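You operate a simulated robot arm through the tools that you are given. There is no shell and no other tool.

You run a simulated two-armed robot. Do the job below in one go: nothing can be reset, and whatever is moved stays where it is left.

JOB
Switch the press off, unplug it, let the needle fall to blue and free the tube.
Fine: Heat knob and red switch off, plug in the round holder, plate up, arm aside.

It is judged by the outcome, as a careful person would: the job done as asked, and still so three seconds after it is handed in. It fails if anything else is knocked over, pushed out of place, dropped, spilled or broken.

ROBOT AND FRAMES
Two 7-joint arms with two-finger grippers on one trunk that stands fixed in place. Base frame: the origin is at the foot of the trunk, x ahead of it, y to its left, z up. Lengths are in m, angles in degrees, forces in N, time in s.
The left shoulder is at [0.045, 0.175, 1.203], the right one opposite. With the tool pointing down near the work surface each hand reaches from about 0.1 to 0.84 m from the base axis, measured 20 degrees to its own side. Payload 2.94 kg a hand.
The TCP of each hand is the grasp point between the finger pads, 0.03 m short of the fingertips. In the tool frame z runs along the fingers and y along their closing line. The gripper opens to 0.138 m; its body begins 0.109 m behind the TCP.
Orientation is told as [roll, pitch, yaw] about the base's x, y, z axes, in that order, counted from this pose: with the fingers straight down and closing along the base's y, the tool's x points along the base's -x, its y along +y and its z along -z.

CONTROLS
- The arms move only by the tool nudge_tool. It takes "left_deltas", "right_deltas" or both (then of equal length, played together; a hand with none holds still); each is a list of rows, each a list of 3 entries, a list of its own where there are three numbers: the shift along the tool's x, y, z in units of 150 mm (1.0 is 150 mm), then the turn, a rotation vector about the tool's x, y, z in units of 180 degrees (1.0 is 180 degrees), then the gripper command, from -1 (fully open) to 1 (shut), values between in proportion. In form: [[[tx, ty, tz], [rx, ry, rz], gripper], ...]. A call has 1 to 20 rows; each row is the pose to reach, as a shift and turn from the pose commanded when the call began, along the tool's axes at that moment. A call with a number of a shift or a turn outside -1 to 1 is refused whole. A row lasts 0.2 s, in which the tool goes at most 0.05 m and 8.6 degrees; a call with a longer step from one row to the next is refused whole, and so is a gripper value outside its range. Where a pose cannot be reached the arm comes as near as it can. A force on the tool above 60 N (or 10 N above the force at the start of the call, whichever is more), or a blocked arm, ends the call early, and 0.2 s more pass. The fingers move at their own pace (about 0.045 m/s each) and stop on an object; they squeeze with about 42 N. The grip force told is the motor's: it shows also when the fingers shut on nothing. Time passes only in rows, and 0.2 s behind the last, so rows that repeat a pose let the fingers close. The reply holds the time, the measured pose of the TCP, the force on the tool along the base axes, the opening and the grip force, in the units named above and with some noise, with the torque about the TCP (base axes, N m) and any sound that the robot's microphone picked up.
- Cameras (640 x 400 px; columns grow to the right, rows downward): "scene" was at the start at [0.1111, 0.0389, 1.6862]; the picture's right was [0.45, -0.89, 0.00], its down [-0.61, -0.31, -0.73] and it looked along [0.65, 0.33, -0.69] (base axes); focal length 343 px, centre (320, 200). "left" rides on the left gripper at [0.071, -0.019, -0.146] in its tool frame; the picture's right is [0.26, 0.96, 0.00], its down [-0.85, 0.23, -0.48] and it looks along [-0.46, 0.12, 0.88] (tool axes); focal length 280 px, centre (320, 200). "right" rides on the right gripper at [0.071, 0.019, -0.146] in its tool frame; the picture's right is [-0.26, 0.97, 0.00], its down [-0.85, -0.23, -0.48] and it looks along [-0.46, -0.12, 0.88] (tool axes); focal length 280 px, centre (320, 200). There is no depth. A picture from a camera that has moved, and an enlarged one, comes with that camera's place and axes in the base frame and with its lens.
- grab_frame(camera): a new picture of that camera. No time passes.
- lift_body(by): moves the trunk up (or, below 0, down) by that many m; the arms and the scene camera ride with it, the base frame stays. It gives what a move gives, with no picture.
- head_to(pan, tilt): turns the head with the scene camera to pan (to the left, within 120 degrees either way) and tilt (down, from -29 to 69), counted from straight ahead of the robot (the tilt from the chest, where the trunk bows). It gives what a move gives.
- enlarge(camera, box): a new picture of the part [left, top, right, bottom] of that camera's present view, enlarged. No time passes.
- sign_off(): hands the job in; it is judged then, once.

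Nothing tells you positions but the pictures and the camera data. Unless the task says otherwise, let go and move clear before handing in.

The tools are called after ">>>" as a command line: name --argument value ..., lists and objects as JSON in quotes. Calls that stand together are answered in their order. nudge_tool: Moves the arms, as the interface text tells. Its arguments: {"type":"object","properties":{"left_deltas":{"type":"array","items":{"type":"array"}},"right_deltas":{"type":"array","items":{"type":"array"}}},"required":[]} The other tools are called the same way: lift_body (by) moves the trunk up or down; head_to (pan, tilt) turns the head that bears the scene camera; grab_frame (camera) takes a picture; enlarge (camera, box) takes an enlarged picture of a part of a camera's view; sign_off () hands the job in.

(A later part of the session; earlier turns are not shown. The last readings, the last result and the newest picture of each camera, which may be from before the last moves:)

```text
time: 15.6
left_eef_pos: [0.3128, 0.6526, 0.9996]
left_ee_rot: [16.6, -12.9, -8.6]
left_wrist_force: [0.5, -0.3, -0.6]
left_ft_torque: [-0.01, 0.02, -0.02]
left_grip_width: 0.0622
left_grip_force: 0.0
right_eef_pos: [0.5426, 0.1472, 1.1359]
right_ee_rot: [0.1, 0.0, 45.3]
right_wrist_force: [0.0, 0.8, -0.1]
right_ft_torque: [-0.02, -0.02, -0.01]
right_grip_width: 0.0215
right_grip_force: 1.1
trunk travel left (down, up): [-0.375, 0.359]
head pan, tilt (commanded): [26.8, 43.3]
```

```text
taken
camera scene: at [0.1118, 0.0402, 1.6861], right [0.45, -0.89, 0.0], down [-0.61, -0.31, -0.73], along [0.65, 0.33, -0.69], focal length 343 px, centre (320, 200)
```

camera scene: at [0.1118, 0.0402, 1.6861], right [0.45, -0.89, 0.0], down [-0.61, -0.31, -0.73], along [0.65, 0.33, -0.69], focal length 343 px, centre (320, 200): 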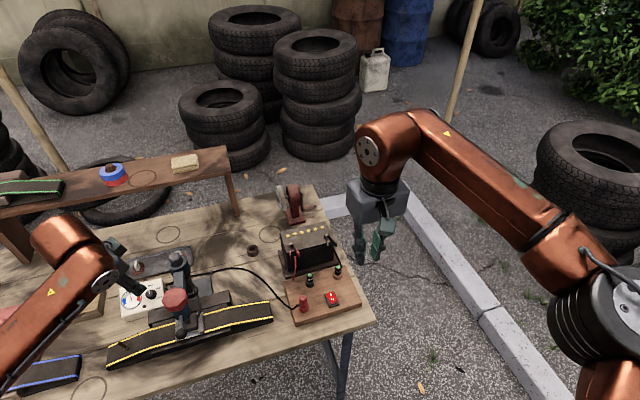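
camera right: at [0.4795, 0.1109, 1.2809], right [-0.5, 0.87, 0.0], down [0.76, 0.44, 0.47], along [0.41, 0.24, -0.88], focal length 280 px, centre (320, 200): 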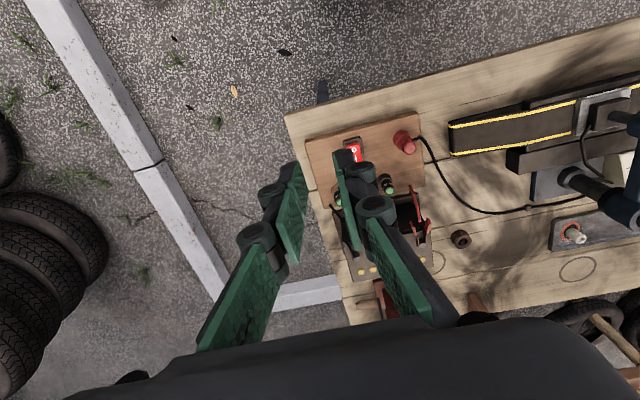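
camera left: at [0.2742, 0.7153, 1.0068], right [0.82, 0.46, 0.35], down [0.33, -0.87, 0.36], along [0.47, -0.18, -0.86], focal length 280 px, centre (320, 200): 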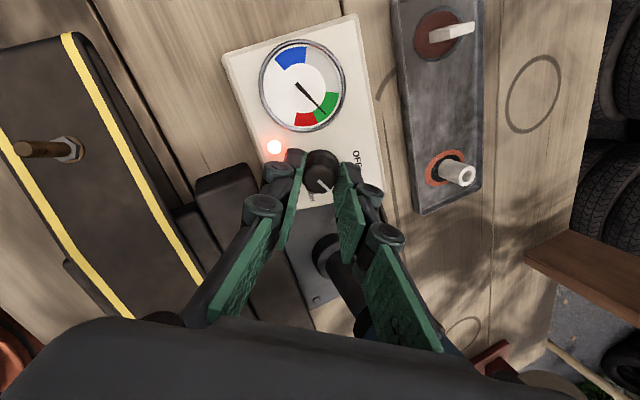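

>>> enlarge --camera "right" --box '[310, 110, 430, 200]'

>>> enlarge --camera "scene" --box '[282, 265, 370, 325]'

```text
4.44 times, centred on (370, 155) of right
camera zoom: at [0.4795, 0.1109, 1.2809], right [-0.5, 0.87, 0.0], down [0.76, 0.44, 0.47], along [0.41, 0.24, -0.88], focal length 1246 px, centre (98, 400)
```

zoom: 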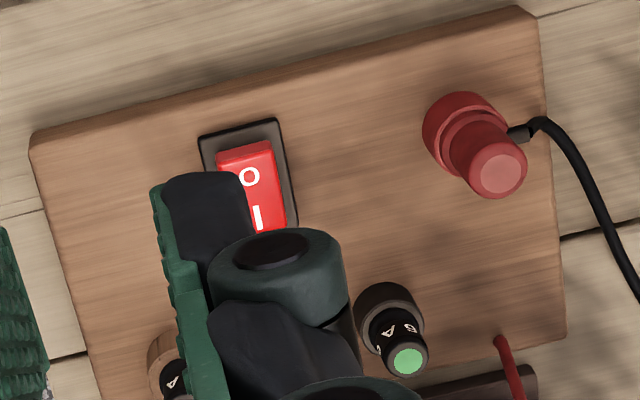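

```text
6.67 times, centred on (326, 295) of scene
camera zoom: at [0.1118, 0.0402, 1.6861], right [0.45, -0.89, 0.0], down [-0.61, -0.31, -0.73], along [0.65, 0.33, -0.69], focal length 2284 px, centre (280, -433)
```

zoom: 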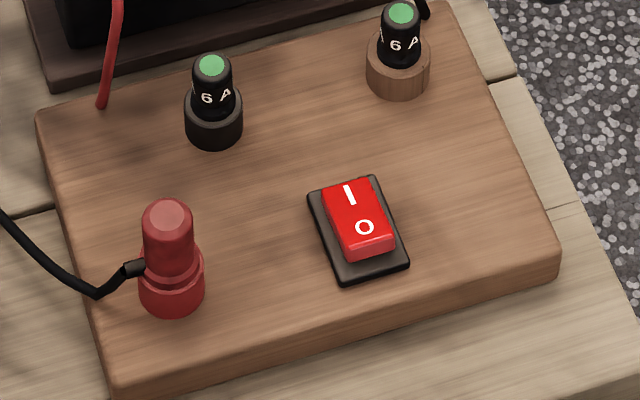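

>>> nudge_tool --right_deltas '[[[-0.108, 0.05, 0.193], [0, 0, 0], 1.0], [[-0.216, 0.1, 0.387], [0, 0, 0], 1.0], [[-0.324, 0.15, 0.58], [0, 0, 0], 1.0], [[-0.432, 0.2, 0.773], [0, 0, 0], 1.0], [[-0.54, 0.249, 0.967], [0, 0, 0], 1.0], [[-0.54, 0.249, 0.967], [0, 0, 0], 1.0]]'

>>> grab_frame --camera "right"

>>> enlarge --camera "scene" --box '[270, 220, 390, 330]'

```text
time: 17.0
left_eef_pos: [0.3119, 0.6504, 0.9993]
left_ee_rot: [16.8, -12.8, -8.6]
left_wrist_force: [0.5, -0.1, 0.4]
left_ft_torque: [-0.02, -0.01, 0.0]
left_grip_width: 0.0619
left_grip_force: 0.0
right_eef_pos: [0.5722, 0.2304, 0.9908]
right_ee_rot: [0.0, 0.0, 45.0]
right_wrist_force: [0.2, -0.3, 0.8]
right_ft_torque: [-0.01, 0.01, 0.0]
right_grip_width: 0.0002
right_grip_force: 28.6
trunk travel left (down, up): [-0.375, 0.359]
head pan, tilt (commanded): [26.8, 43.3]
```

```text
taken
camera right: at [0.5094, 0.1939, 1.1363], right [-0.5, 0.87, 0.0], down [0.76, 0.44, 0.48], along [0.41, 0.24, -0.88], focal length 280 px, centre (320, 200)
```

right: 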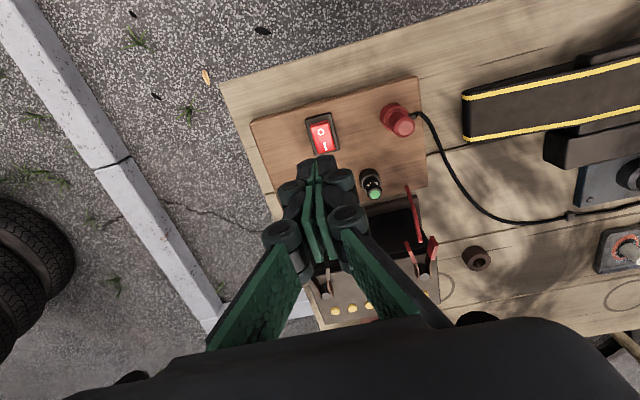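

```text
3.64 times, centred on (330, 275) of scene
camera zoom: at [0.1109, 0.0386, 1.6863], right [0.45, -0.89, 0.0], down [-0.61, -0.31, -0.73], along [0.65, 0.33, -0.69], focal length 1246 px, centre (284, -73)
```

zoom: 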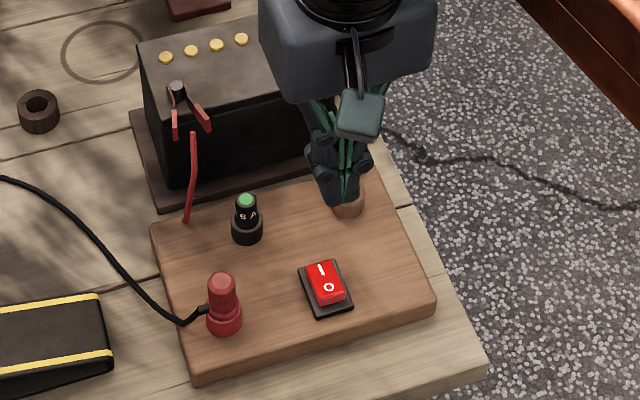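

>>> enlarge --camera "right" --box '[280, 100, 360, 180]'

```text
5.00 times, centred on (320, 140) of right
camera zoom: at [0.5094, 0.1939, 1.1363], right [-0.5, 0.87, 0.0], down [0.76, 0.44, 0.48], along [0.41, 0.24, -0.88], focal length 1402 px, centre (320, 500)
```

zoom: 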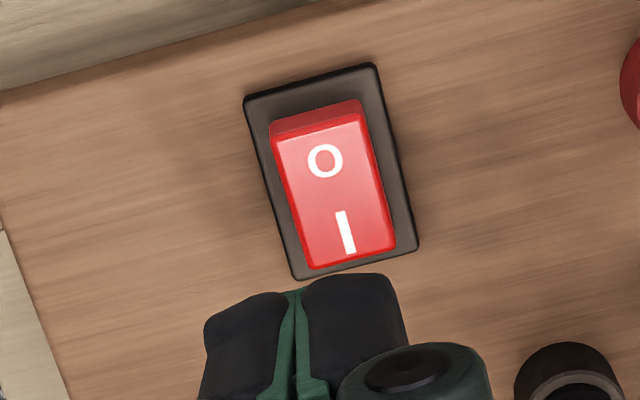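

The shut fingertips are lined up over the rocker's O end. Descending to just above it, then pressing in small steps.

>>> nudge_tool --right_deltas '[[[-0.004, 0, 0.22], [0, 0, 0], 1.0], [[-0.008, 0, 0.45], [0, 0, 0], 1.0], [[-0.013, -0.003, 0.67], [0, 0, 0], 1.0], [[-0.013, -0.005, 0.8], [0, 0, 0], 1.0], [[-0.013, -0.005, 0.84], [0, 0, 0], 1.0]]'

>>> enlarge --camera "scene" --box '[300, 260, 370, 320]'

>>> enlarge --camera "right" --box '[270, 110, 370, 210]'

```text
time: 18.2
left_eef_pos: [0.3125, 0.6514, 0.9994]
left_ee_rot: [16.9, -12.8, -8.7]
left_wrist_force: [-0.8, 0.5, -0.5]
left_ft_torque: [-0.02, -0.03, 0.0]
left_grip_width: 0.062
left_grip_force: 0.2
right_eef_pos: [0.5744, 0.2327, 0.8655]
right_ee_rot: [0.1, 0.1, 45.0]
right_wrist_force: [0.5, 0.3, 0.5]
right_ft_torque: [0.0, -0.01, -0.03]
right_grip_width: 0.0001
right_grip_force: 29.1
trunk travel left (down, up): [-0.375, 0.359]
head pan, tilt (commanded): [26.8, 43.3]
```

```text
6.67 times, centred on (335, 290) of scene
camera zoom: at [0.1113, 0.0394, 1.6862], right [0.45, -0.89, 0.0], down [-0.61, -0.31, -0.73], along [0.65, 0.33, -0.69], focal length 2284 px, centre (220, -400)
```

zoom: 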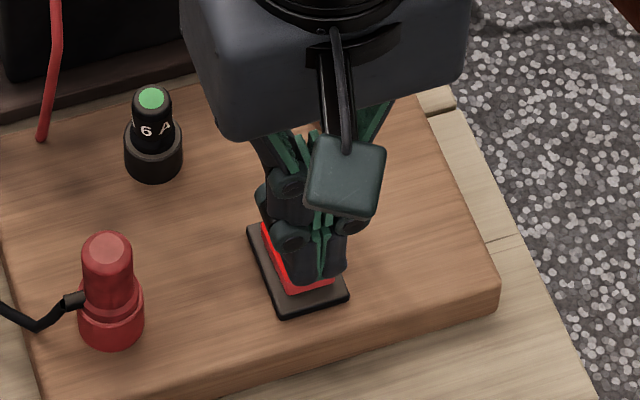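

```text
4.00 times, centred on (320, 160) of right
camera zoom: at [0.5112, 0.1949, 1.01], right [-0.5, 0.87, 0.0], down [0.76, 0.44, 0.47], along [0.41, 0.24, -0.88], focal length 1122 px, centre (320, 360)
```

zoom: 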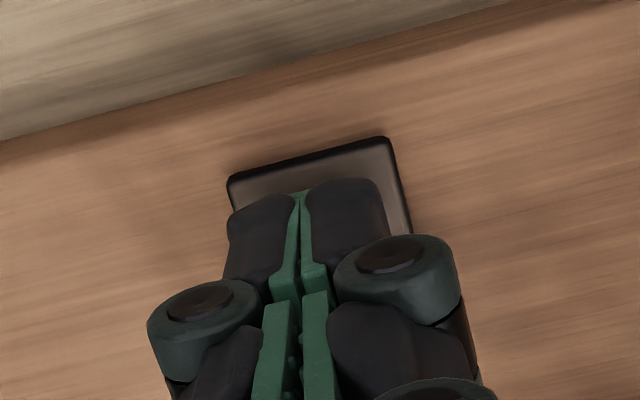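

>>> nudge_tool --right_deltas '[[[0, 0, 0.03], [0, 0, 0], 1.0], [[0, 0, 0.05], [0, 0, 0], 1.0], [[0, 0, 0.065], [0, 0, 0], 1.0], [[0, 0, 0.08], [0, 0, 0], 1.0]]'

>>> enlarge --camera "scene" --box '[300, 260, 370, 320]'

```text
time: 19.2
left_eef_pos: [0.3121, 0.6514, 0.9988]
left_ee_rot: [16.6, -12.8, -8.8]
left_wrist_force: [-0.9, 0.3, 0.7]
left_ft_torque: [-0.02, 0.02, -0.04]
left_grip_width: 0.062
left_grip_force: 0.1
right_eef_pos: [0.5743, 0.2317, 0.8545]
right_ee_rot: [0.0, 0.0, 44.9]
right_wrist_force: [-0.5, 0.1, -0.6]
right_ft_torque: [-0.01, -0.03, -0.04]
right_grip_width: 0.0
right_grip_force: 27.9
trunk travel left (down, up): [-0.375, 0.359]
head pan, tilt (commanded): [26.8, 43.3]
```

```text
6.67 times, centred on (335, 290) of scene
camera zoom: at [0.1111, 0.0395, 1.6862], right [0.45, -0.89, 0.0], down [-0.61, -0.31, -0.73], along [0.65, 0.33, -0.69], focal length 2284 px, centre (220, -400)
```

zoom: 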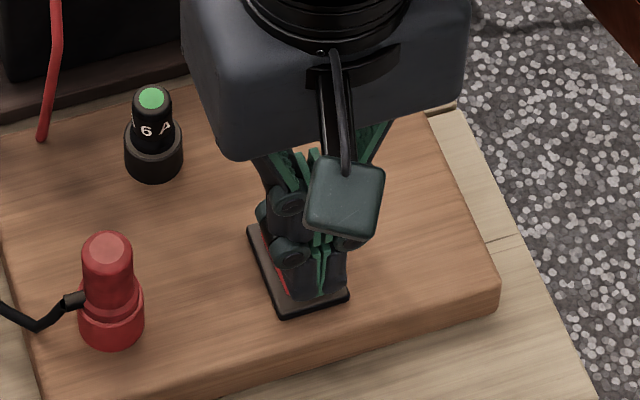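

>>> nudge_tool --right_deltas '[[[0, 0, 0.013], [0, 0, 0], 1.0], [[0, 0, 0.026], [0, 0, 0], 1.0], [[0, 0, 0.026], [0, 0, 0], 1.0]]'

```text
time: 20.0
left_eef_pos: [0.3116, 0.6515, 0.9998]
left_ee_rot: [16.7, -12.9, -8.7]
left_wrist_force: [-0.3, -0.1, 0.4]
left_ft_torque: [0.0, 0.0, -0.05]
left_grip_width: 0.0621
left_grip_force: 0.0
right_eef_pos: [0.574, 0.2313, 0.8495]
right_ee_rot: [0.0, -0.2, 44.9]
right_wrist_force: [0.3, 0.1, 0.2]
right_ft_torque: [0.0, 0.04, 0.02]
right_grip_width: 0.006
right_grip_force: 28.4
trunk travel left (down, up): [-0.375, 0.359]
head pan, tilt (commanded): [26.8, 43.3]
```

>>> enlarge --camera "scene" --box '[310, 270, 360, 310]'

>>> enlarge --camera "right" --box '[270, 110, 370, 210]'

```text
10.00 times, centred on (335, 290) of scene
camera zoom: at [0.111, 0.0394, 1.6862], right [0.45, -0.89, 0.0], down [-0.61, -0.31, -0.73], along [0.65, 0.33, -0.69], focal length 3426 px, centre (170, -700)
```

zoom: 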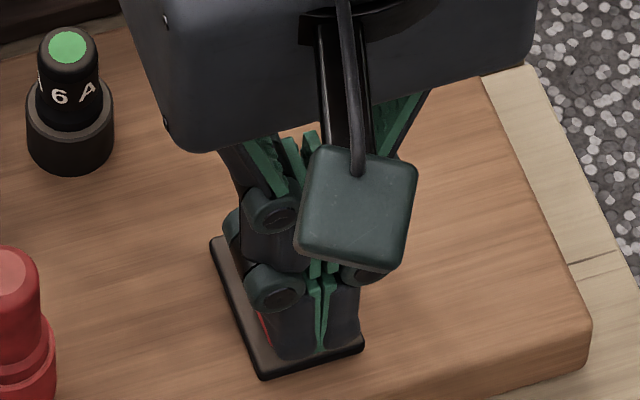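

```text
4.00 times, centred on (320, 160) of right
camera zoom: at [0.5102, 0.1942, 0.9945], right [-0.5, 0.87, 0.0], down [0.76, 0.44, 0.48], along [0.41, 0.24, -0.88], focal length 1122 px, centre (320, 360)
```

zoom: 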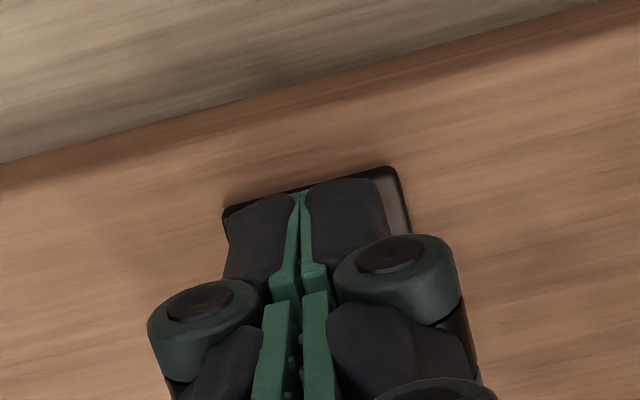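

>>> nudge_tool --right_deltas '[[[0, 0, 0.013], [0, 0, 0], 1.0], [[0, 0, 0.026], [0, 0, 0], 1.0], [[0, 0, 0.026], [0, 0, 0], 1.0]]'

>>> enlarge --camera "right" --box '[270, 110, 370, 210]'

```text
time: 20.8
left_eef_pos: [0.3108, 0.6504, 1.0003]
left_ee_rot: [16.8, -12.8, -8.7]
left_wrist_force: [0.9, 0.1, -0.8]
left_ft_torque: [-0.02, 0.0, 0.0]
left_grip_width: 0.062
left_grip_force: 0.1
right_eef_pos: [0.5731, 0.2304, 0.8469]
right_ee_rot: [0.1, -0.3, 44.9]
right_wrist_force: [-3.0, -3.3, 10.2]
right_ft_torque: [0.0, 0.02, -0.05]
right_grip_width: 0.006
right_grip_force: 28.5
trunk travel left (down, up): [-0.375, 0.359]
head pan, tilt (commanded): [26.8, 43.3]
```

```text
4.00 times, centred on (320, 160) of right
camera zoom: at [0.509, 0.1932, 0.9919], right [-0.5, 0.87, 0.0], down [0.76, 0.43, 0.48], along [0.42, 0.24, -0.88], focal length 1122 px, centre (320, 360)
```

zoom: 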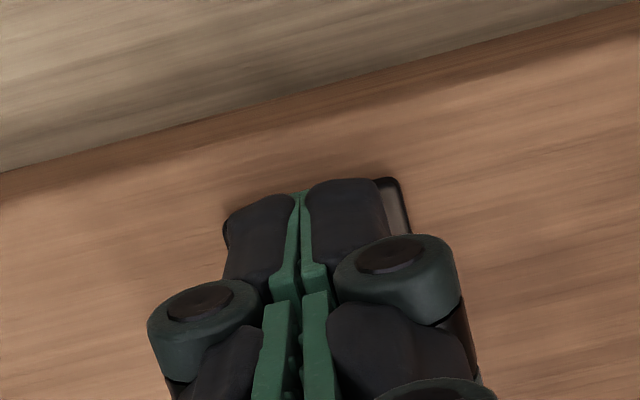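

>>> nudge_tool --right_deltas '[[[0, 0, -0.1], [0, 0, 0], 1.0], [[0.1, 0, -0.3], [0, 0, 0], 1.0], [[0.25, 0, -0.6], [0, 0, 0], 1.0]]'

>>> enlarge --camera "right" --box '[270, 80, 370, 180]'

>>> enlarge --camera "scene" --box '[310, 270, 360, 310]'

```text
refused: row 3 steps farther than a row can; nothing moved
```

```text
4.00 times, centred on (320, 130) of right
camera zoom: at [0.509, 0.1932, 0.9919], right [-0.5, 0.87, 0.0], down [0.76, 0.43, 0.48], along [0.42, 0.24, -0.88], focal length 1122 px, centre (320, 480)
```

zoom: 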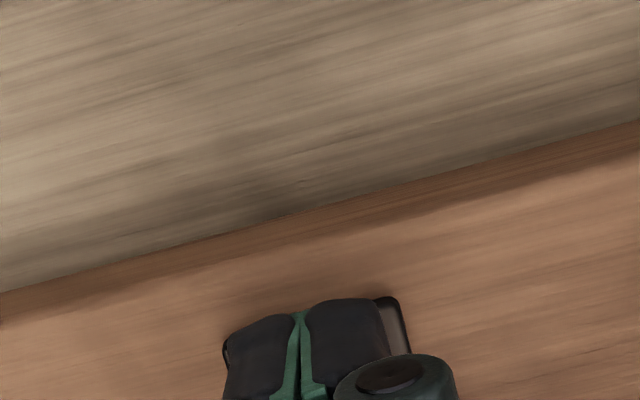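

```text
10.00 times, centred on (335, 290) of scene
camera zoom: at [0.1094, 0.0382, 1.6865], right [0.45, -0.89, 0.0], down [-0.61, -0.31, -0.73], along [0.65, 0.33, -0.69], focal length 3426 px, centre (170, -700)
```

zoom: 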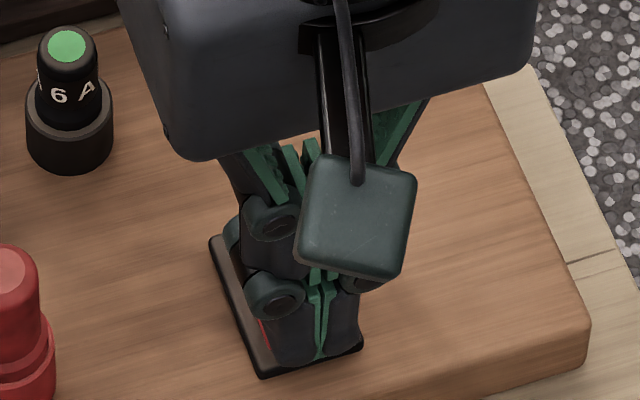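

>>> nudge_tool --right_deltas '[[[0, 0, -0.1], [0, 0, 0], 1.0], [[0, 0, -0.35], [0, 0, 0], 1.0], [[0.1, 0, -0.6], [0, 0, 0], 1.0]]'

>>> enlarge --camera "right" --box '[270, 80, 370, 180]'

>>> enlarge --camera "scene" --box '[310, 270, 360, 310]'

```text
time: 21.6
left_eef_pos: [0.3132, 0.6502, 0.9994]
left_ee_rot: [16.8, -12.8, -8.7]
left_wrist_force: [-0.2, -0.4, 0.3]
left_ft_torque: [0.03, -0.02, -0.04]
left_grip_width: 0.062
left_grip_force: 0.1
right_eef_pos: [0.5627, 0.2195, 0.9371]
right_ee_rot: [0.0, -0.1, 45.1]
right_wrist_force: [-1.0, 0.3, 0.3]
right_ft_torque: [0.01, -0.01, 0.04]
right_grip_width: 0.0
right_grip_force: 28.9
trunk travel left (down, up): [-0.375, 0.359]
head pan, tilt (commanded): [26.8, 43.3]
```

```text
4.00 times, centred on (320, 130) of right
camera zoom: at [0.4995, 0.1837, 1.0816], right [-0.5, 0.87, 0.0], down [0.76, 0.44, 0.48], along [0.41, 0.24, -0.88], focal length 1122 px, centre (320, 480)
```

zoom: 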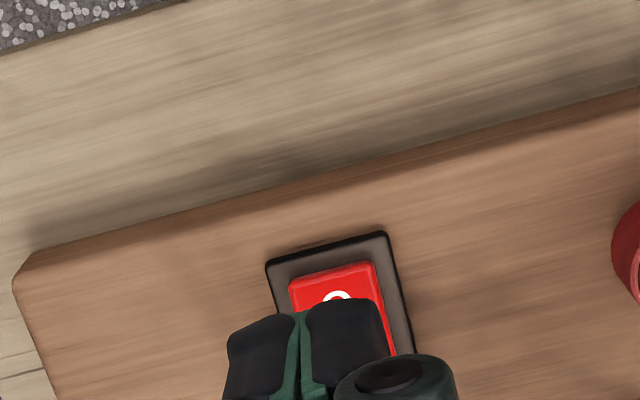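

```text
10.00 times, centred on (335, 290) of scene
camera zoom: at [0.1105, 0.038, 1.6863], right [0.45, -0.89, 0.0], down [-0.61, -0.31, -0.73], along [0.65, 0.33, -0.69], focal length 3426 px, centre (170, -700)
```

zoom: 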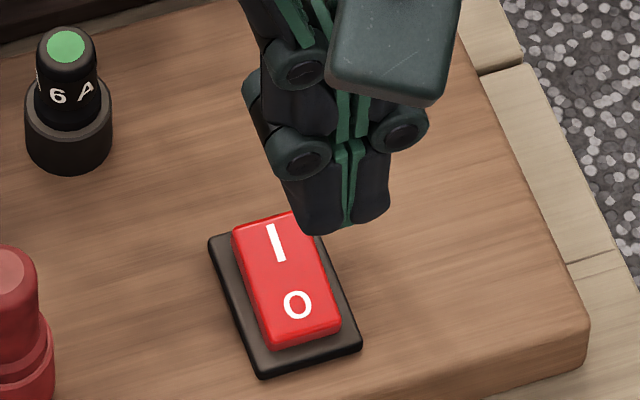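

The rocker now shows its O end down and I end raised: the switch is off. I'll take the right hand up and away, and lift the left hand clear while squaring it up for the plug.

>>> nudge_tool --left_deltas '[[[-0.032, 0.041, -0.135], [0.0187, 0.0065, 0.035], 0.1], [[-0.064, 0.081, -0.27], [0.0373, 0.0129, 0.07], 0.1], [[-0.096, 0.122, -0.405], [0.056, 0.0194, 0.105], 0.1], [[-0.128, 0.162, -0.54], [0.0746, 0.0259, 0.14], 0.1], [[-0.16, 0.203, -0.675], [0.0933, 0.0323, 0.175], 0.1], [[-0.192, 0.243, -0.809], [0.1119, 0.0388, 0.2097], 0.1]]' --right_deltas '[[[0, 0, -0.25], [0, 0, 0], 1.0], [[0.05, -0.03, -0.5], [0, 0, 0], 1.0], [[0.15, -0.1, -0.75], [0, 0, 0], 1.0], [[0.35, -0.22, -0.9], [0, 0, 0], 1.0], [[0.6, -0.36, -0.95], [0, 0, 0], 1.0], [[0.85, -0.5, -0.95], [0, 0, 0], 1.0]]'

>>> grab_frame --camera "scene"

>>> enlarge --camera "scene" --box '[280, 265, 360, 325]'

```text
time: 23.0
left_eef_pos: [0.3128, 0.648, 1.1304]
left_ee_rot: [0.1, 0.1, -45.1]
left_wrist_force: [0.1, -1.3, 0.8]
left_ft_torque: [0.08, 0.02, 0.03]
left_grip_width: 0.0622
left_grip_force: 0.0
right_eef_pos: [0.5276, 0.0753, 1.0766]
right_ee_rot: [0.0, -0.1, 44.9]
right_wrist_force: [-0.5, -0.8, 0.4]
right_ft_torque: [0.05, 0.0, 0.01]
right_grip_width: 0.0
right_grip_force: 28.4
trunk travel left (down, up): [-0.375, 0.359]
head pan, tilt (commanded): [26.8, 43.3]
```

```text
taken
camera scene: at [0.1112, 0.0358, 1.6863], right [0.45, -0.89, 0.0], down [-0.61, -0.31, -0.73], along [0.65, 0.33, -0.69], focal length 343 px, centre (320, 200)
```

scene: 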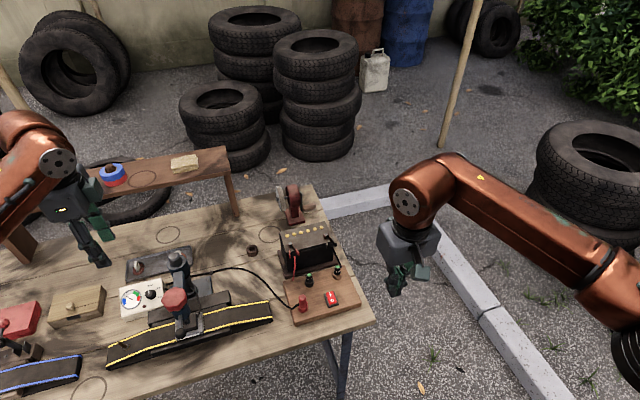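

```text
6.67 times, centred on (320, 295) of scene
camera zoom: at [0.1112, 0.0358, 1.6863], right [0.45, -0.89, 0.0], down [-0.61, -0.31, -0.73], along [0.65, 0.33, -0.69], focal length 2284 px, centre (320, -433)
```

zoom: 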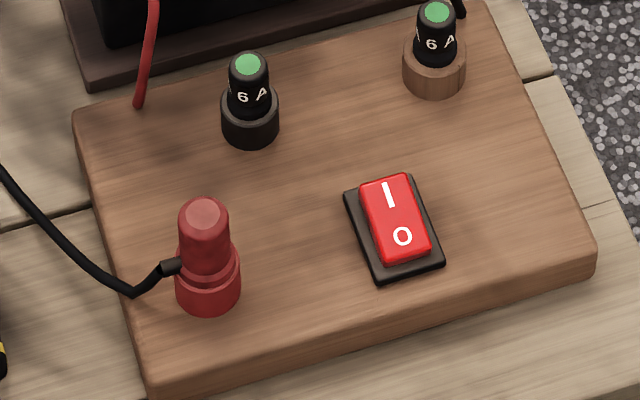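

Switch confirmed at O. Moving the right hand well out of the way and the left hand across, high over the press, toward the plug.

>>> nudge_tool --left_deltas '[[[-0.23, -0.06, 0], [0, 0, 0], 0.0], [[-0.47, -0.12, 0], [0, 0, 0], -0.1], [[-0.71, -0.18, 0], [0, 0, 0], -0.1], [[-0.95, -0.24, 0], [0, 0, 0], -0.1]]' --right_deltas '[[[0.23, -0.05, -0.1], [0, 0, 0], 1.0], [[0.47, -0.1, -0.2], [0, 0, 0], 1.0], [[0.71, -0.15, -0.3], [0, 0, 0], 1.0], [[0.95, -0.2, -0.4], [0, 0, 0], 1.0]]'

>>> nudge_tool --left_deltas '[[[-0.23, -0.06, 0], [0, 0, 0], -0.1], [[-0.47, -0.12, 0], [0, 0, 0], -0.1], [[-0.71, -0.18, 0], [0, 0, 0], -0.1], [[-0.95, -0.24, 0], [0, 0, 0], -0.1]]' --right_deltas '[[[0.16, 0, -0.1], [0, 0, 0], 0.5], [[0.33, 0, -0.2], [0, 0, 0], 0.5], [[0.5, 0, -0.3], [0, 0, 0], 0.5], [[0.66, 0, -0.4], [0, 0, 0], 0.5]]'

>>> grab_frame --camera "scene"

>>> grab_frame --camera "left"

```text
time: 24.0
left_eef_pos: [0.3888, 0.5207, 1.1309]
left_ee_rot: [0.3, 0.1, -44.9]
left_wrist_force: [-0.7, -0.5, 0.1]
left_ft_torque: [0.1, 0.01, 0.01]
left_grip_width: 0.076
left_grip_force: 0.0
right_eef_pos: [0.448, -0.0485, 1.1385]
right_ee_rot: [0.1, -0.1, 44.9]
right_wrist_force: [0.1, 0.5, -0.8]
right_ft_torque: [0.07, -0.01, 0.0]
right_grip_width: 0.0
right_grip_force: 28.6
trunk travel left (down, up): [-0.375, 0.359]
head pan, tilt (commanded): [26.8, 43.3]
```

```text
time: 25.0
left_eef_pos: [0.4638, 0.396, 1.1305]
left_ee_rot: [0.1, 0.0, -44.8]
left_wrist_force: [0.4, -0.2, -0.1]
left_ft_torque: [0.04, 0.03, -0.03]
left_grip_width: 0.0761
left_grip_force: 0.0
right_eef_pos: [0.3773, -0.1183, 1.1981]
right_ee_rot: [0.2, 0.1, 45.1]
right_wrist_force: [0.1, -0.2, 0.2]
right_ft_torque: [0.03, -0.05, -0.04]
right_grip_width: 0.0349
right_grip_force: 0.1
trunk travel left (down, up): [-0.375, 0.359]
head pan, tilt (commanded): [26.8, 43.3]
```

```text
taken
camera scene: at [0.1106, 0.0356, 1.6863], right [0.45, -0.89, 0.0], down [-0.61, -0.31, -0.73], along [0.65, 0.33, -0.68], focal length 343 px, centre (320, 200)
```

scene: 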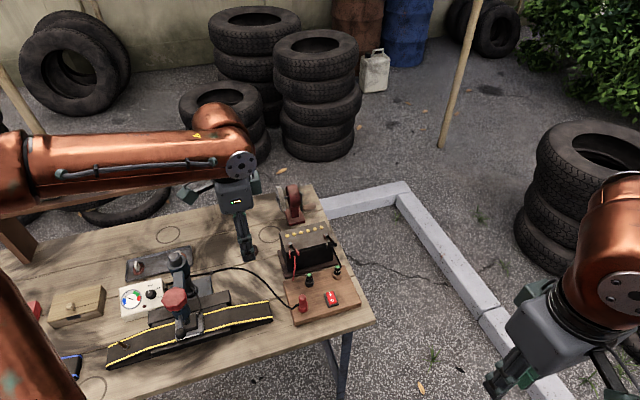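

```text
taken
camera left: at [0.3994, 0.434, 1.2765], right [0.5, 0.87, 0.0], down [0.76, -0.44, 0.48], along [0.41, -0.23, -0.88], focal length 280 px, centre (320, 200)
```

left: 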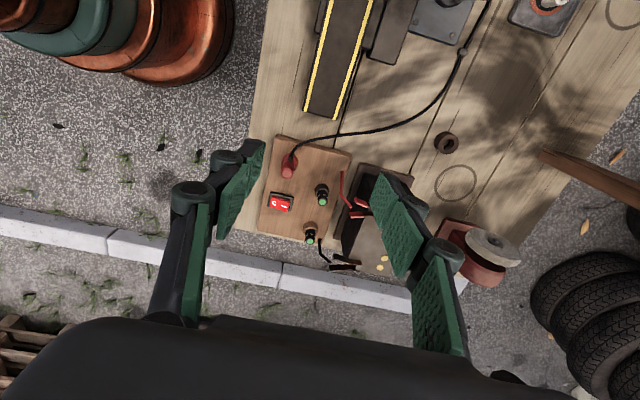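

>>> enlarge --camera "left" --box '[260, 140, 340, 200]'

>>> enlarge --camera "left" --box '[410, 110, 490, 170]'

>>> enlarge --camera "scene" --box '[280, 275, 340, 325]'

>>> enlarge --camera "scene" --box '[230, 225, 280, 265]'

```text
6.67 times, centred on (300, 170) of left
camera zoom: at [0.3994, 0.434, 1.2765], right [0.5, 0.87, 0.0], down [0.76, -0.44, 0.48], along [0.41, -0.23, -0.88], focal length 1869 px, centre (453, 400)
```

zoom: 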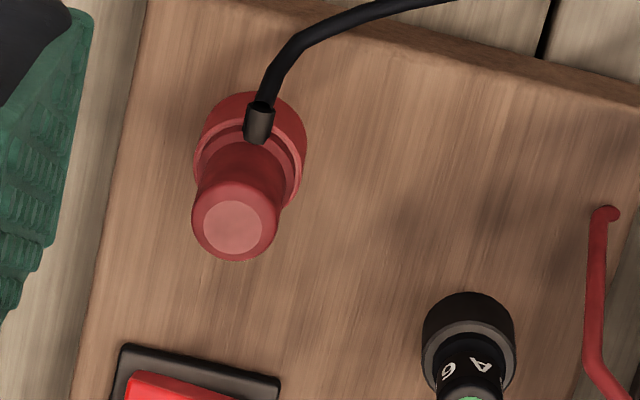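

```text
6.67 times, centred on (450, 140) of left
camera zoom: at [0.3994, 0.434, 1.2765], right [0.5, 0.87, 0.0], down [0.76, -0.44, 0.48], along [0.41, -0.23, -0.88], focal length 1869 px, centre (-547, 600)
```

zoom: 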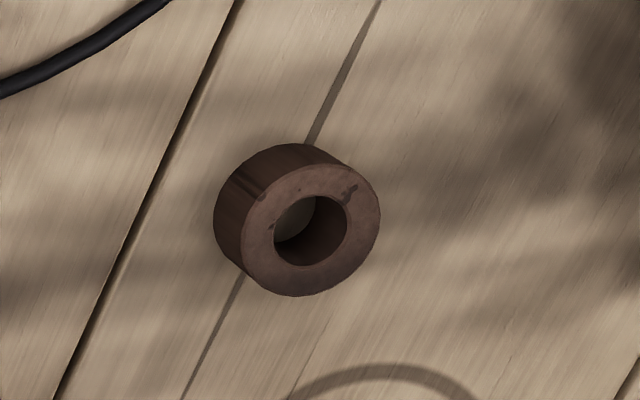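

```text
8.00 times, centred on (310, 300) of scene
camera zoom: at [0.1106, 0.0356, 1.6863], right [0.45, -0.89, 0.0], down [-0.61, -0.31, -0.73], along [0.65, 0.33, -0.68], focal length 2741 px, centre (400, -600)
```

zoom: 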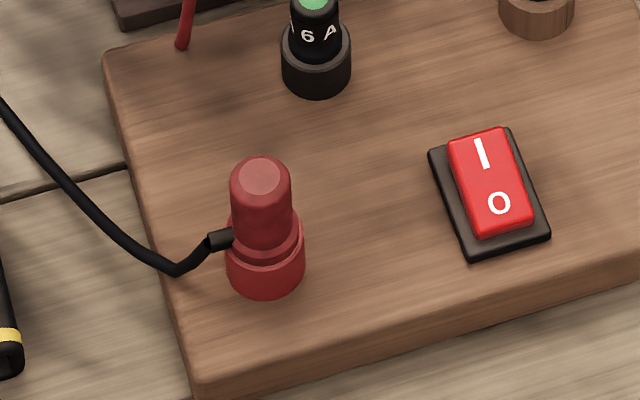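

```text
10.00 times, centred on (255, 245) of scene
camera zoom: at [0.1106, 0.0356, 1.6863], right [0.45, -0.89, 0.0], down [-0.61, -0.31, -0.73], along [0.65, 0.33, -0.68], focal length 3426 px, centre (970, -250)
```

zoom: 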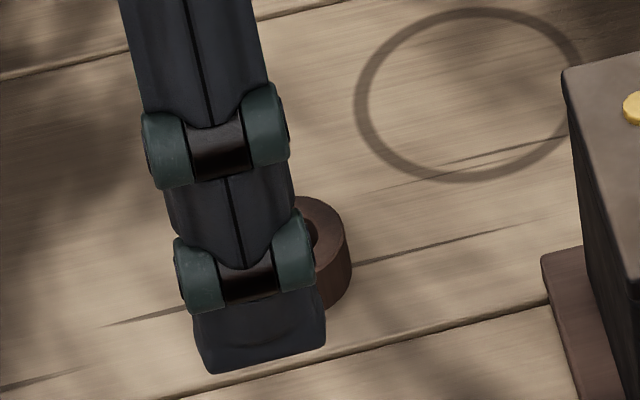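

The plug's cap stands at about (0.528, 0.300) with its top at z≈0.864 and the cord leaving to the left. I'll centre the left hand above it, fingers front and back, and check.

>>> nudge_tool --left_deltas '[[[-0.15, -0.032, 0.187], [0, 0, 0], 0.1], [[-0.3, -0.064, 0.373], [0, 0, 0], 0.25], [[-0.45, -0.095, 0.56], [0, 0, 0], 0.25], [[-0.6, -0.127, 0.747], [0, 0, 0], 0.25], [[-0.755, -0.159, 0.933], [0, 0, 0], 0.25], [[-0.755, -0.159, 0.933], [0, 0, 0], 0.25]]'

>>> grab_frame --camera "left"

>>> enlarge --camera "left" --box '[270, 100, 370, 180]'

>>> grab_frame --camera "scene"

```text
time: 26.4
left_eef_pos: [0.5256, 0.301, 0.9895]
left_ee_rot: [0.1, 0.0, -45.1]
left_wrist_force: [0.3, -0.6, 0.7]
left_ft_torque: [0.0, -0.03, 0.0]
left_grip_width: 0.0521
left_grip_force: 0.2
right_eef_pos: [0.3766, -0.117, 1.1996]
right_ee_rot: [0.1, -0.1, 45.0]
right_wrist_force: [-0.4, 0.0, 0.7]
right_ft_torque: [0.02, -0.03, 0.04]
right_grip_width: 0.0344
right_grip_force: 0.2
trunk travel left (down, up): [-0.375, 0.359]
head pan, tilt (commanded): [26.8, 43.3]
```

```text
taken
camera left: at [0.4616, 0.3385, 1.1358], right [0.5, 0.87, 0.0], down [0.76, -0.44, 0.48], along [0.41, -0.24, -0.88], focal length 280 px, centre (320, 200)
```

left: 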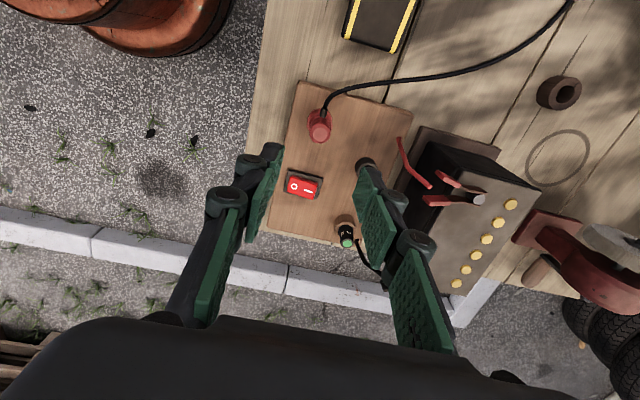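

```text
5.00 times, centred on (320, 140) of left
camera zoom: at [0.4616, 0.3385, 1.1358], right [0.5, 0.87, 0.0], down [0.76, -0.44, 0.48], along [0.41, -0.24, -0.88], focal length 1402 px, centre (320, 500)
```

zoom: 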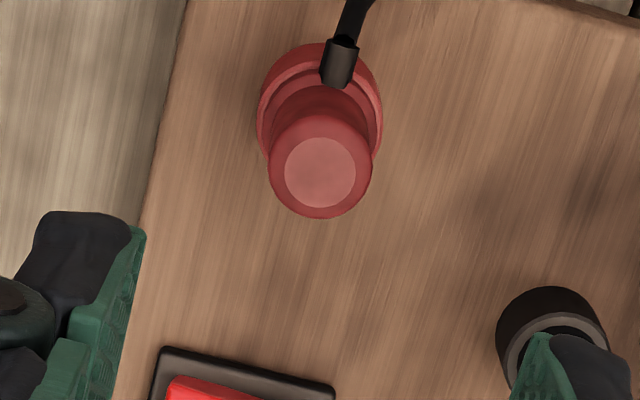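

```text
taken
camera scene: at [0.1098, 0.0374, 1.6864], right [0.45, -0.89, 0.0], down [-0.61, -0.31, -0.73], along [0.65, 0.33, -0.69], focal length 343 px, centre (320, 200)
```

scene: 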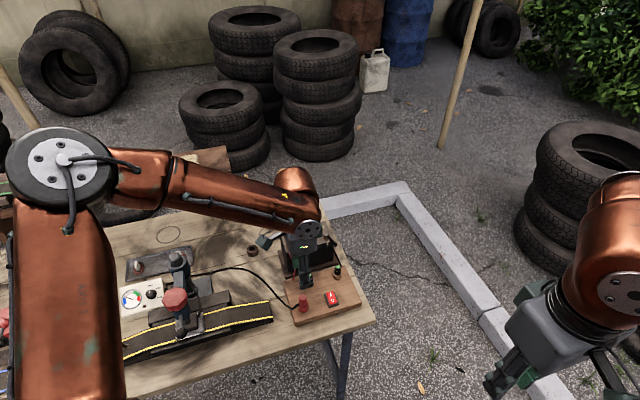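

Plug is centred between the fingers. Descending so the tips end just above its flange, then closing.

>>> nudge_tool --left_deltas '[[[0, 0, 0.25], [0, 0, 0], 0.25], [[0, 0, 0.5], [0, 0, 0], 0.25], [[0, 0, 0.7], [0, 0, 0], 0.25], [[0, 0, 0.8], [0, 0, 0], 0.25], [[0, 0, 0.8], [0, 0, 0], 0.25]]'

>>> enlarge --camera "left" --box '[240, 120, 400, 240]'

>>> enlarge --camera "scene" --box '[270, 250, 350, 320]'

```text
time: 27.6
left_eef_pos: [0.5104, 0.313, 0.8847]
left_ee_rot: [0.2, -0.1, -44.9]
left_wrist_force: [0.9, 0.6, -0.3]
left_ft_torque: [-0.01, 0.01, -0.01]
left_grip_width: 0.0516
left_grip_force: 0.1
left hand out of reach, approached as far as the arm can: row 3, 4, 5
right_eef_pos: [0.3778, -0.1156, 1.1993]
right_ee_rot: [0.1, -0.1, 45.0]
right_wrist_force: [-0.5, 0.4, -0.1]
right_ft_torque: [0.02, 0.01, 0.0]
right_grip_width: 0.0346
right_grip_force: 0.0
trunk travel left (down, up): [-0.375, 0.359]
head pan, tilt (commanded): [26.8, 43.3]
```

```text
3.33 times, centred on (320, 180) of left
camera zoom: at [0.4463, 0.3513, 1.0308], right [0.5, 0.87, 0.0], down [0.76, -0.44, 0.48], along [0.41, -0.24, -0.88], focal length 935 px, centre (320, 267)
```

zoom: 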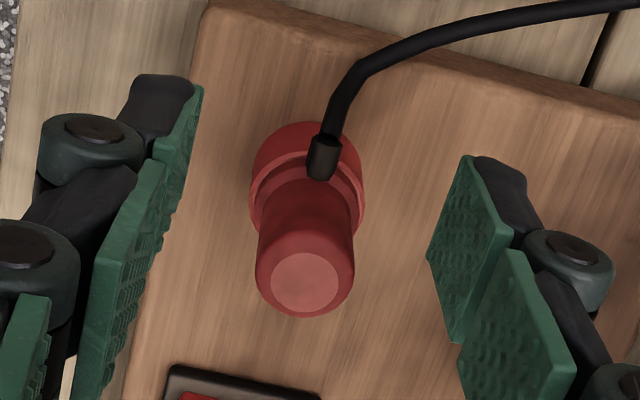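

```text
5.71 times, centred on (310, 285) of scene
camera zoom: at [0.1109, 0.0383, 1.6863], right [0.45, -0.89, 0.0], down [-0.61, -0.31, -0.73], along [0.65, 0.33, -0.69], focal length 1958 px, centre (377, -286)
```

zoom: 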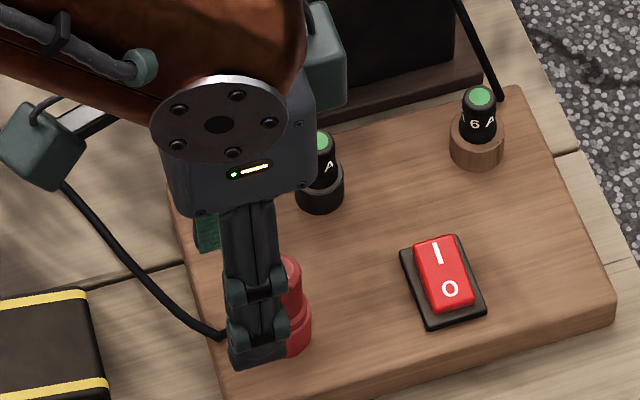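

The arm hit a reach limit just short of the plug and drifted sideways, so I haven't gripped. I'll lift the hand back up, lower the trunk to give the arm a better posture, and retry.

>>> nudge_tool --left_deltas '[[[0, 0, -0.2], [0, 0, 0], 0.25], [[0, 0, -0.5], [0, 0, 0], 0.25], [[0, 0, -0.8], [0, 0, 0], 0.25], [[0, 0, -1.0], [0, 0, 0], 0.25], [[0, 0, -1.0], [0, 0, 0], 0.25]]'

>>> grab_frame --camera "scene"

```text
time: 28.8
left_eef_pos: [0.5106, 0.3139, 1.0349]
left_ee_rot: [0.0, -0.1, -44.9]
left_wrist_force: [1.0, -0.5, -0.4]
left_ft_torque: [-0.04, 0.01, 0.0]
left_grip_width: 0.0515
left_grip_force: 0.1
right_eef_pos: [0.378, -0.1153, 1.198]
right_ee_rot: [0.1, 0.0, 45.0]
right_wrist_force: [0.8, 0.7, 0.0]
right_ft_torque: [0.01, 0.0, 0.02]
right_grip_width: 0.0345
right_grip_force: 0.0
trunk travel left (down, up): [-0.375, 0.359]
head pan, tilt (commanded): [26.8, 43.3]
```

```text
taken
camera scene: at [0.1115, 0.0386, 1.6861], right [0.45, -0.89, 0.0], down [-0.61, -0.31, -0.73], along [0.65, 0.33, -0.69], focal length 343 px, centre (320, 200)
```

scene: 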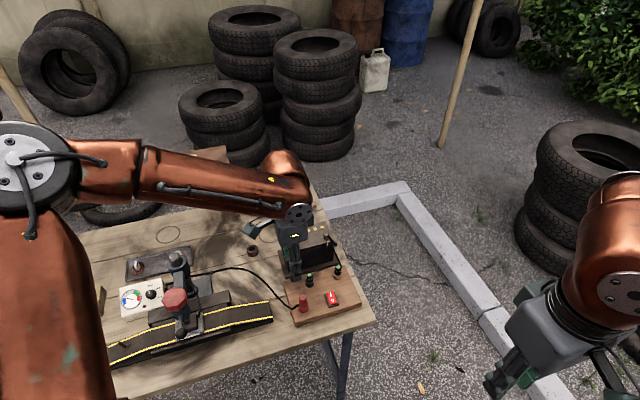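

>>> lift_body --by -0.1

>>> grab_frame --camera "scene"

>>> enlarge --camera "left" --box '[270, 90, 370, 190]'

```text
time: 30.1
left_eef_pos: [0.5106, 0.3117, 0.9349]
left_ee_rot: [0.2, -0.2, -45.0]
left_wrist_force: [-0.4, -0.3, -0.2]
left_ft_torque: [0.0, -0.03, 0.02]
left_grip_width: 0.0515
left_grip_force: 0.0
right_eef_pos: [0.3777, -0.1156, 1.099]
right_ee_rot: [0.0, 0.1, 45.0]
right_wrist_force: [0.1, -0.4, 0.7]
right_ft_torque: [0.01, -0.02, -0.04]
right_grip_width: 0.0346
right_grip_force: 0.0
trunk travel left (down, up): [-0.275, 0.459]
head pan, tilt (commanded): [26.8, 43.3]
```

```text
taken
camera scene: at [0.1672, 0.0382, 1.5848], right [0.45, -0.89, 0.0], down [-0.61, -0.31, -0.73], along [0.65, 0.33, -0.69], focal length 343 px, centre (320, 200)
```

scene: 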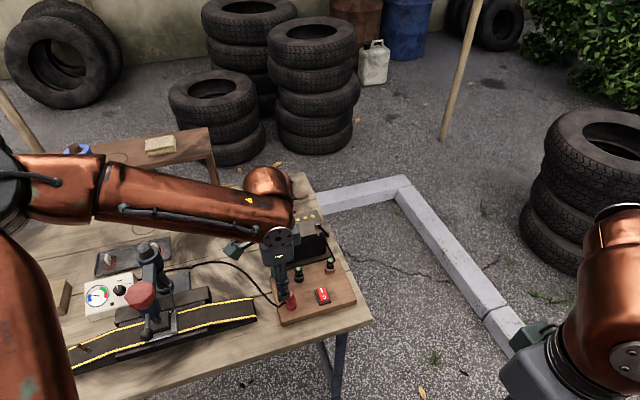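

```text
4.00 times, centred on (320, 140) of left
camera zoom: at [0.4465, 0.3509, 1.0812], right [0.5, 0.87, 0.0], down [0.76, -0.44, 0.48], along [0.41, -0.24, -0.88], focal length 1122 px, centre (320, 440)
```

zoom: 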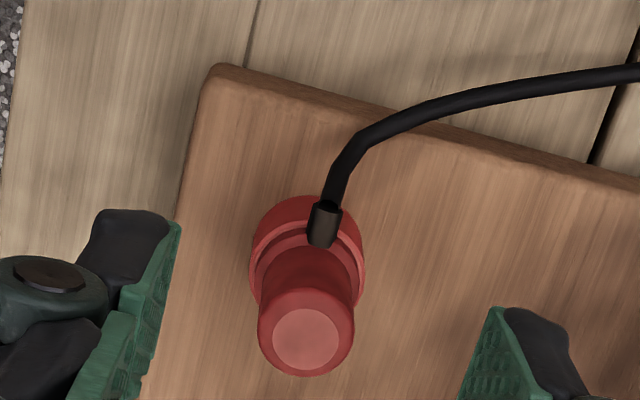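

>>> nudge_tool --left_deltas '[[[-0.07, 0.01, 0], [0, 0, 0], 0.25], [[-0.135, 0.016, 0.0], [0, 0, 0], 0.25], [[-0.135, 0.016, 0.15], [0, 0, 0], 0.25], [[-0.135, 0.016, 0.3], [0, 0, 0], 0.25], [[-0.135, 0.016, 0.3], [0, 0, 0], 0.25]]'

>>> enlarge --camera "left" --box '[240, 120, 400, 220]'

>>> enlarge --camera "scene" --box '[240, 230, 350, 320]'

```text
time: 31.3
left_eef_pos: [0.5275, 0.3, 0.8898]
left_ee_rot: [0.2, 0.0, -44.9]
left_wrist_force: [-0.3, -0.5, 0.2]
left_ft_torque: [0.02, 0.01, -0.02]
left_grip_width: 0.0515
left_grip_force: 0.1
right_eef_pos: [0.3773, -0.1146, 1.0991]
right_ee_rot: [0.1, 0.0, 45.0]
right_wrist_force: [-0.3, 0.4, -1.1]
right_ft_torque: [-0.03, -0.03, 0.03]
right_grip_width: 0.0343
right_grip_force: 0.0
trunk travel left (down, up): [-0.275, 0.459]
head pan, tilt (commanded): [26.8, 43.3]
```

```text
4.00 times, centred on (320, 170) of left
camera zoom: at [0.4633, 0.3387, 1.0355], right [0.5, 0.87, 0.0], down [0.76, -0.44, 0.48], along [0.41, -0.24, -0.88], focal length 1122 px, centre (320, 320)
```

zoom: 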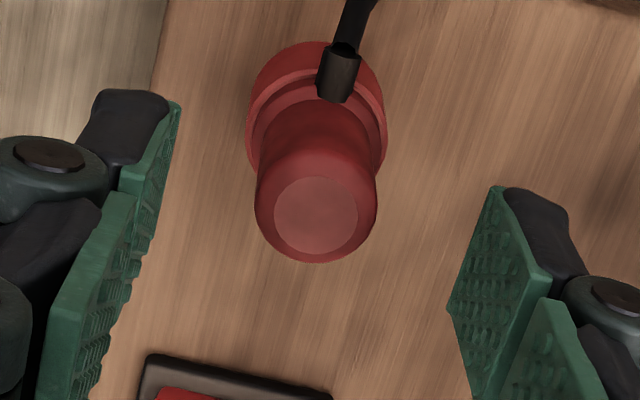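

```text
4.44 times, centred on (295, 275) of scene
camera zoom: at [0.1679, 0.0383, 1.5846], right [0.45, -0.89, 0.0], down [-0.61, -0.31, -0.73], along [0.65, 0.33, -0.69], focal length 1523 px, centre (431, -133)
```

zoom: 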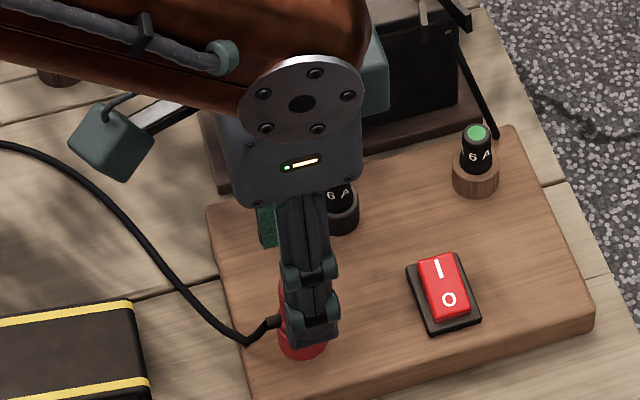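

>>> nudge_tool --left_deltas '[[[0, 0, 0.07], [0, 0, 0], 0.25], [[0, 0, 0.135], [0, 0, 0], 0.25], [[0, 0, 0.135], [0, 0, 0], 0.6], [[0, 0, 0.135], [0, 0, 0], 0.9], [[0, 0, 0.135], [0, 0, 0], 0.9], [[0, 0, 0.135], [0, 0, 0], 0.9]]'

>>> enlarge --camera "left" --box '[240, 120, 400, 220]'

```text
time: 32.7
left_eef_pos: [0.5277, 0.2995, 0.8689]
left_ee_rot: [0.1, -0.1, -45.1]
left_wrist_force: [0.9, -0.1, 0.3]
left_ft_torque: [-0.02, -0.02, 0.0]
left_grip_width: 0.0197
left_grip_force: 42.3
right_eef_pos: [0.3779, -0.1154, 1.0974]
right_ee_rot: [0.1, 0.0, 45.0]
right_wrist_force: [-0.5, 0.2, -0.9]
right_ft_torque: [0.0, 0.01, -0.04]
right_grip_width: 0.0347
right_grip_force: 0.0
trunk travel left (down, up): [-0.275, 0.459]
head pan, tilt (commanded): [26.8, 43.3]
```

```text
4.00 times, centred on (320, 170) of left
camera zoom: at [0.463, 0.3384, 1.0155], right [0.5, 0.87, 0.0], down [0.76, -0.44, 0.48], along [0.41, -0.24, -0.88], focal length 1122 px, centre (320, 320)
```

zoom: 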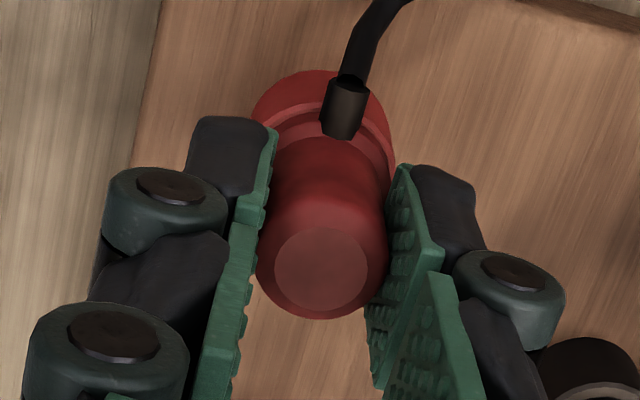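

The plug is gripped firmly with no side load. Pulling it straight up slowly.

>>> nudge_tool --left_deltas '[[[0, 0, -0.03], [0, 0, 0], 0.9], [[0, 0, -0.07], [0, 0, 0], 0.9], [[0, 0, -0.12], [0, 0, 0], 0.9], [[0, 0, -0.2], [0, 0, 0], 0.9], [[0, 0, -0.3], [0, 0, 0], 0.9], [[0, 0, -0.4], [0, 0, 0], 0.9]]'

>>> grab_frame --camera "left"

>>> enlarge --camera "scene" --box '[220, 210, 350, 320]'

```text
time: 34.1
left_eef_pos: [0.5268, 0.3, 0.928]
left_ee_rot: [0.0, 0.0, -45.1]
left_wrist_force: [0.1, 0.3, -0.4]
left_ft_torque: [0.0, -0.02, -0.04]
left_grip_width: 0.0198
left_grip_force: 41.9
right_eef_pos: [0.3779, -0.1151, 1.0994]
right_ee_rot: [0.1, 0.0, 45.1]
right_wrist_force: [0.1, -0.6, 0.2]
right_ft_torque: [-0.01, -0.02, 0.0]
right_grip_width: 0.0344
right_grip_force: 0.1
trunk travel left (down, up): [-0.275, 0.459]
head pan, tilt (commanded): [26.8, 43.3]
```

```text
taken
camera left: at [0.4632, 0.3379, 1.0751], right [0.5, 0.87, 0.0], down [0.76, -0.44, 0.48], along [0.41, -0.24, -0.88], focal length 280 px, centre (320, 200)
```

left: 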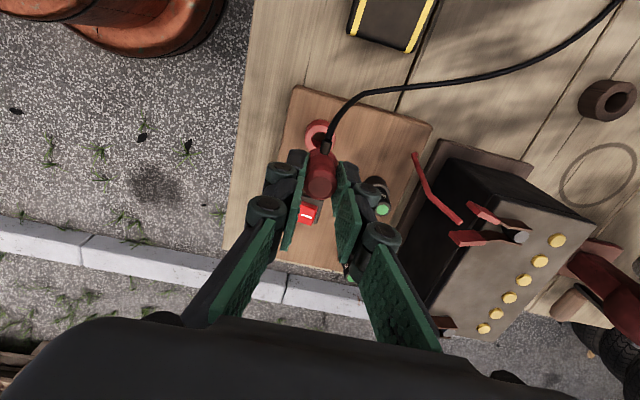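

```text
3.64 times, centred on (285, 265) of scene
camera zoom: at [0.168, 0.0382, 1.5845], right [0.45, -0.89, 0.0], down [-0.61, -0.31, -0.73], along [0.65, 0.33, -0.69], focal length 1246 px, centre (447, -36)
```

zoom: 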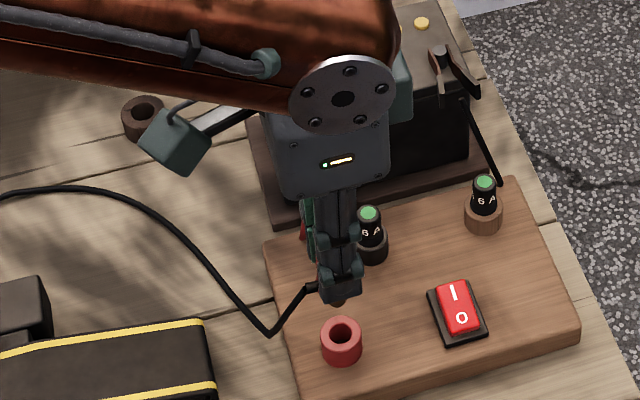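

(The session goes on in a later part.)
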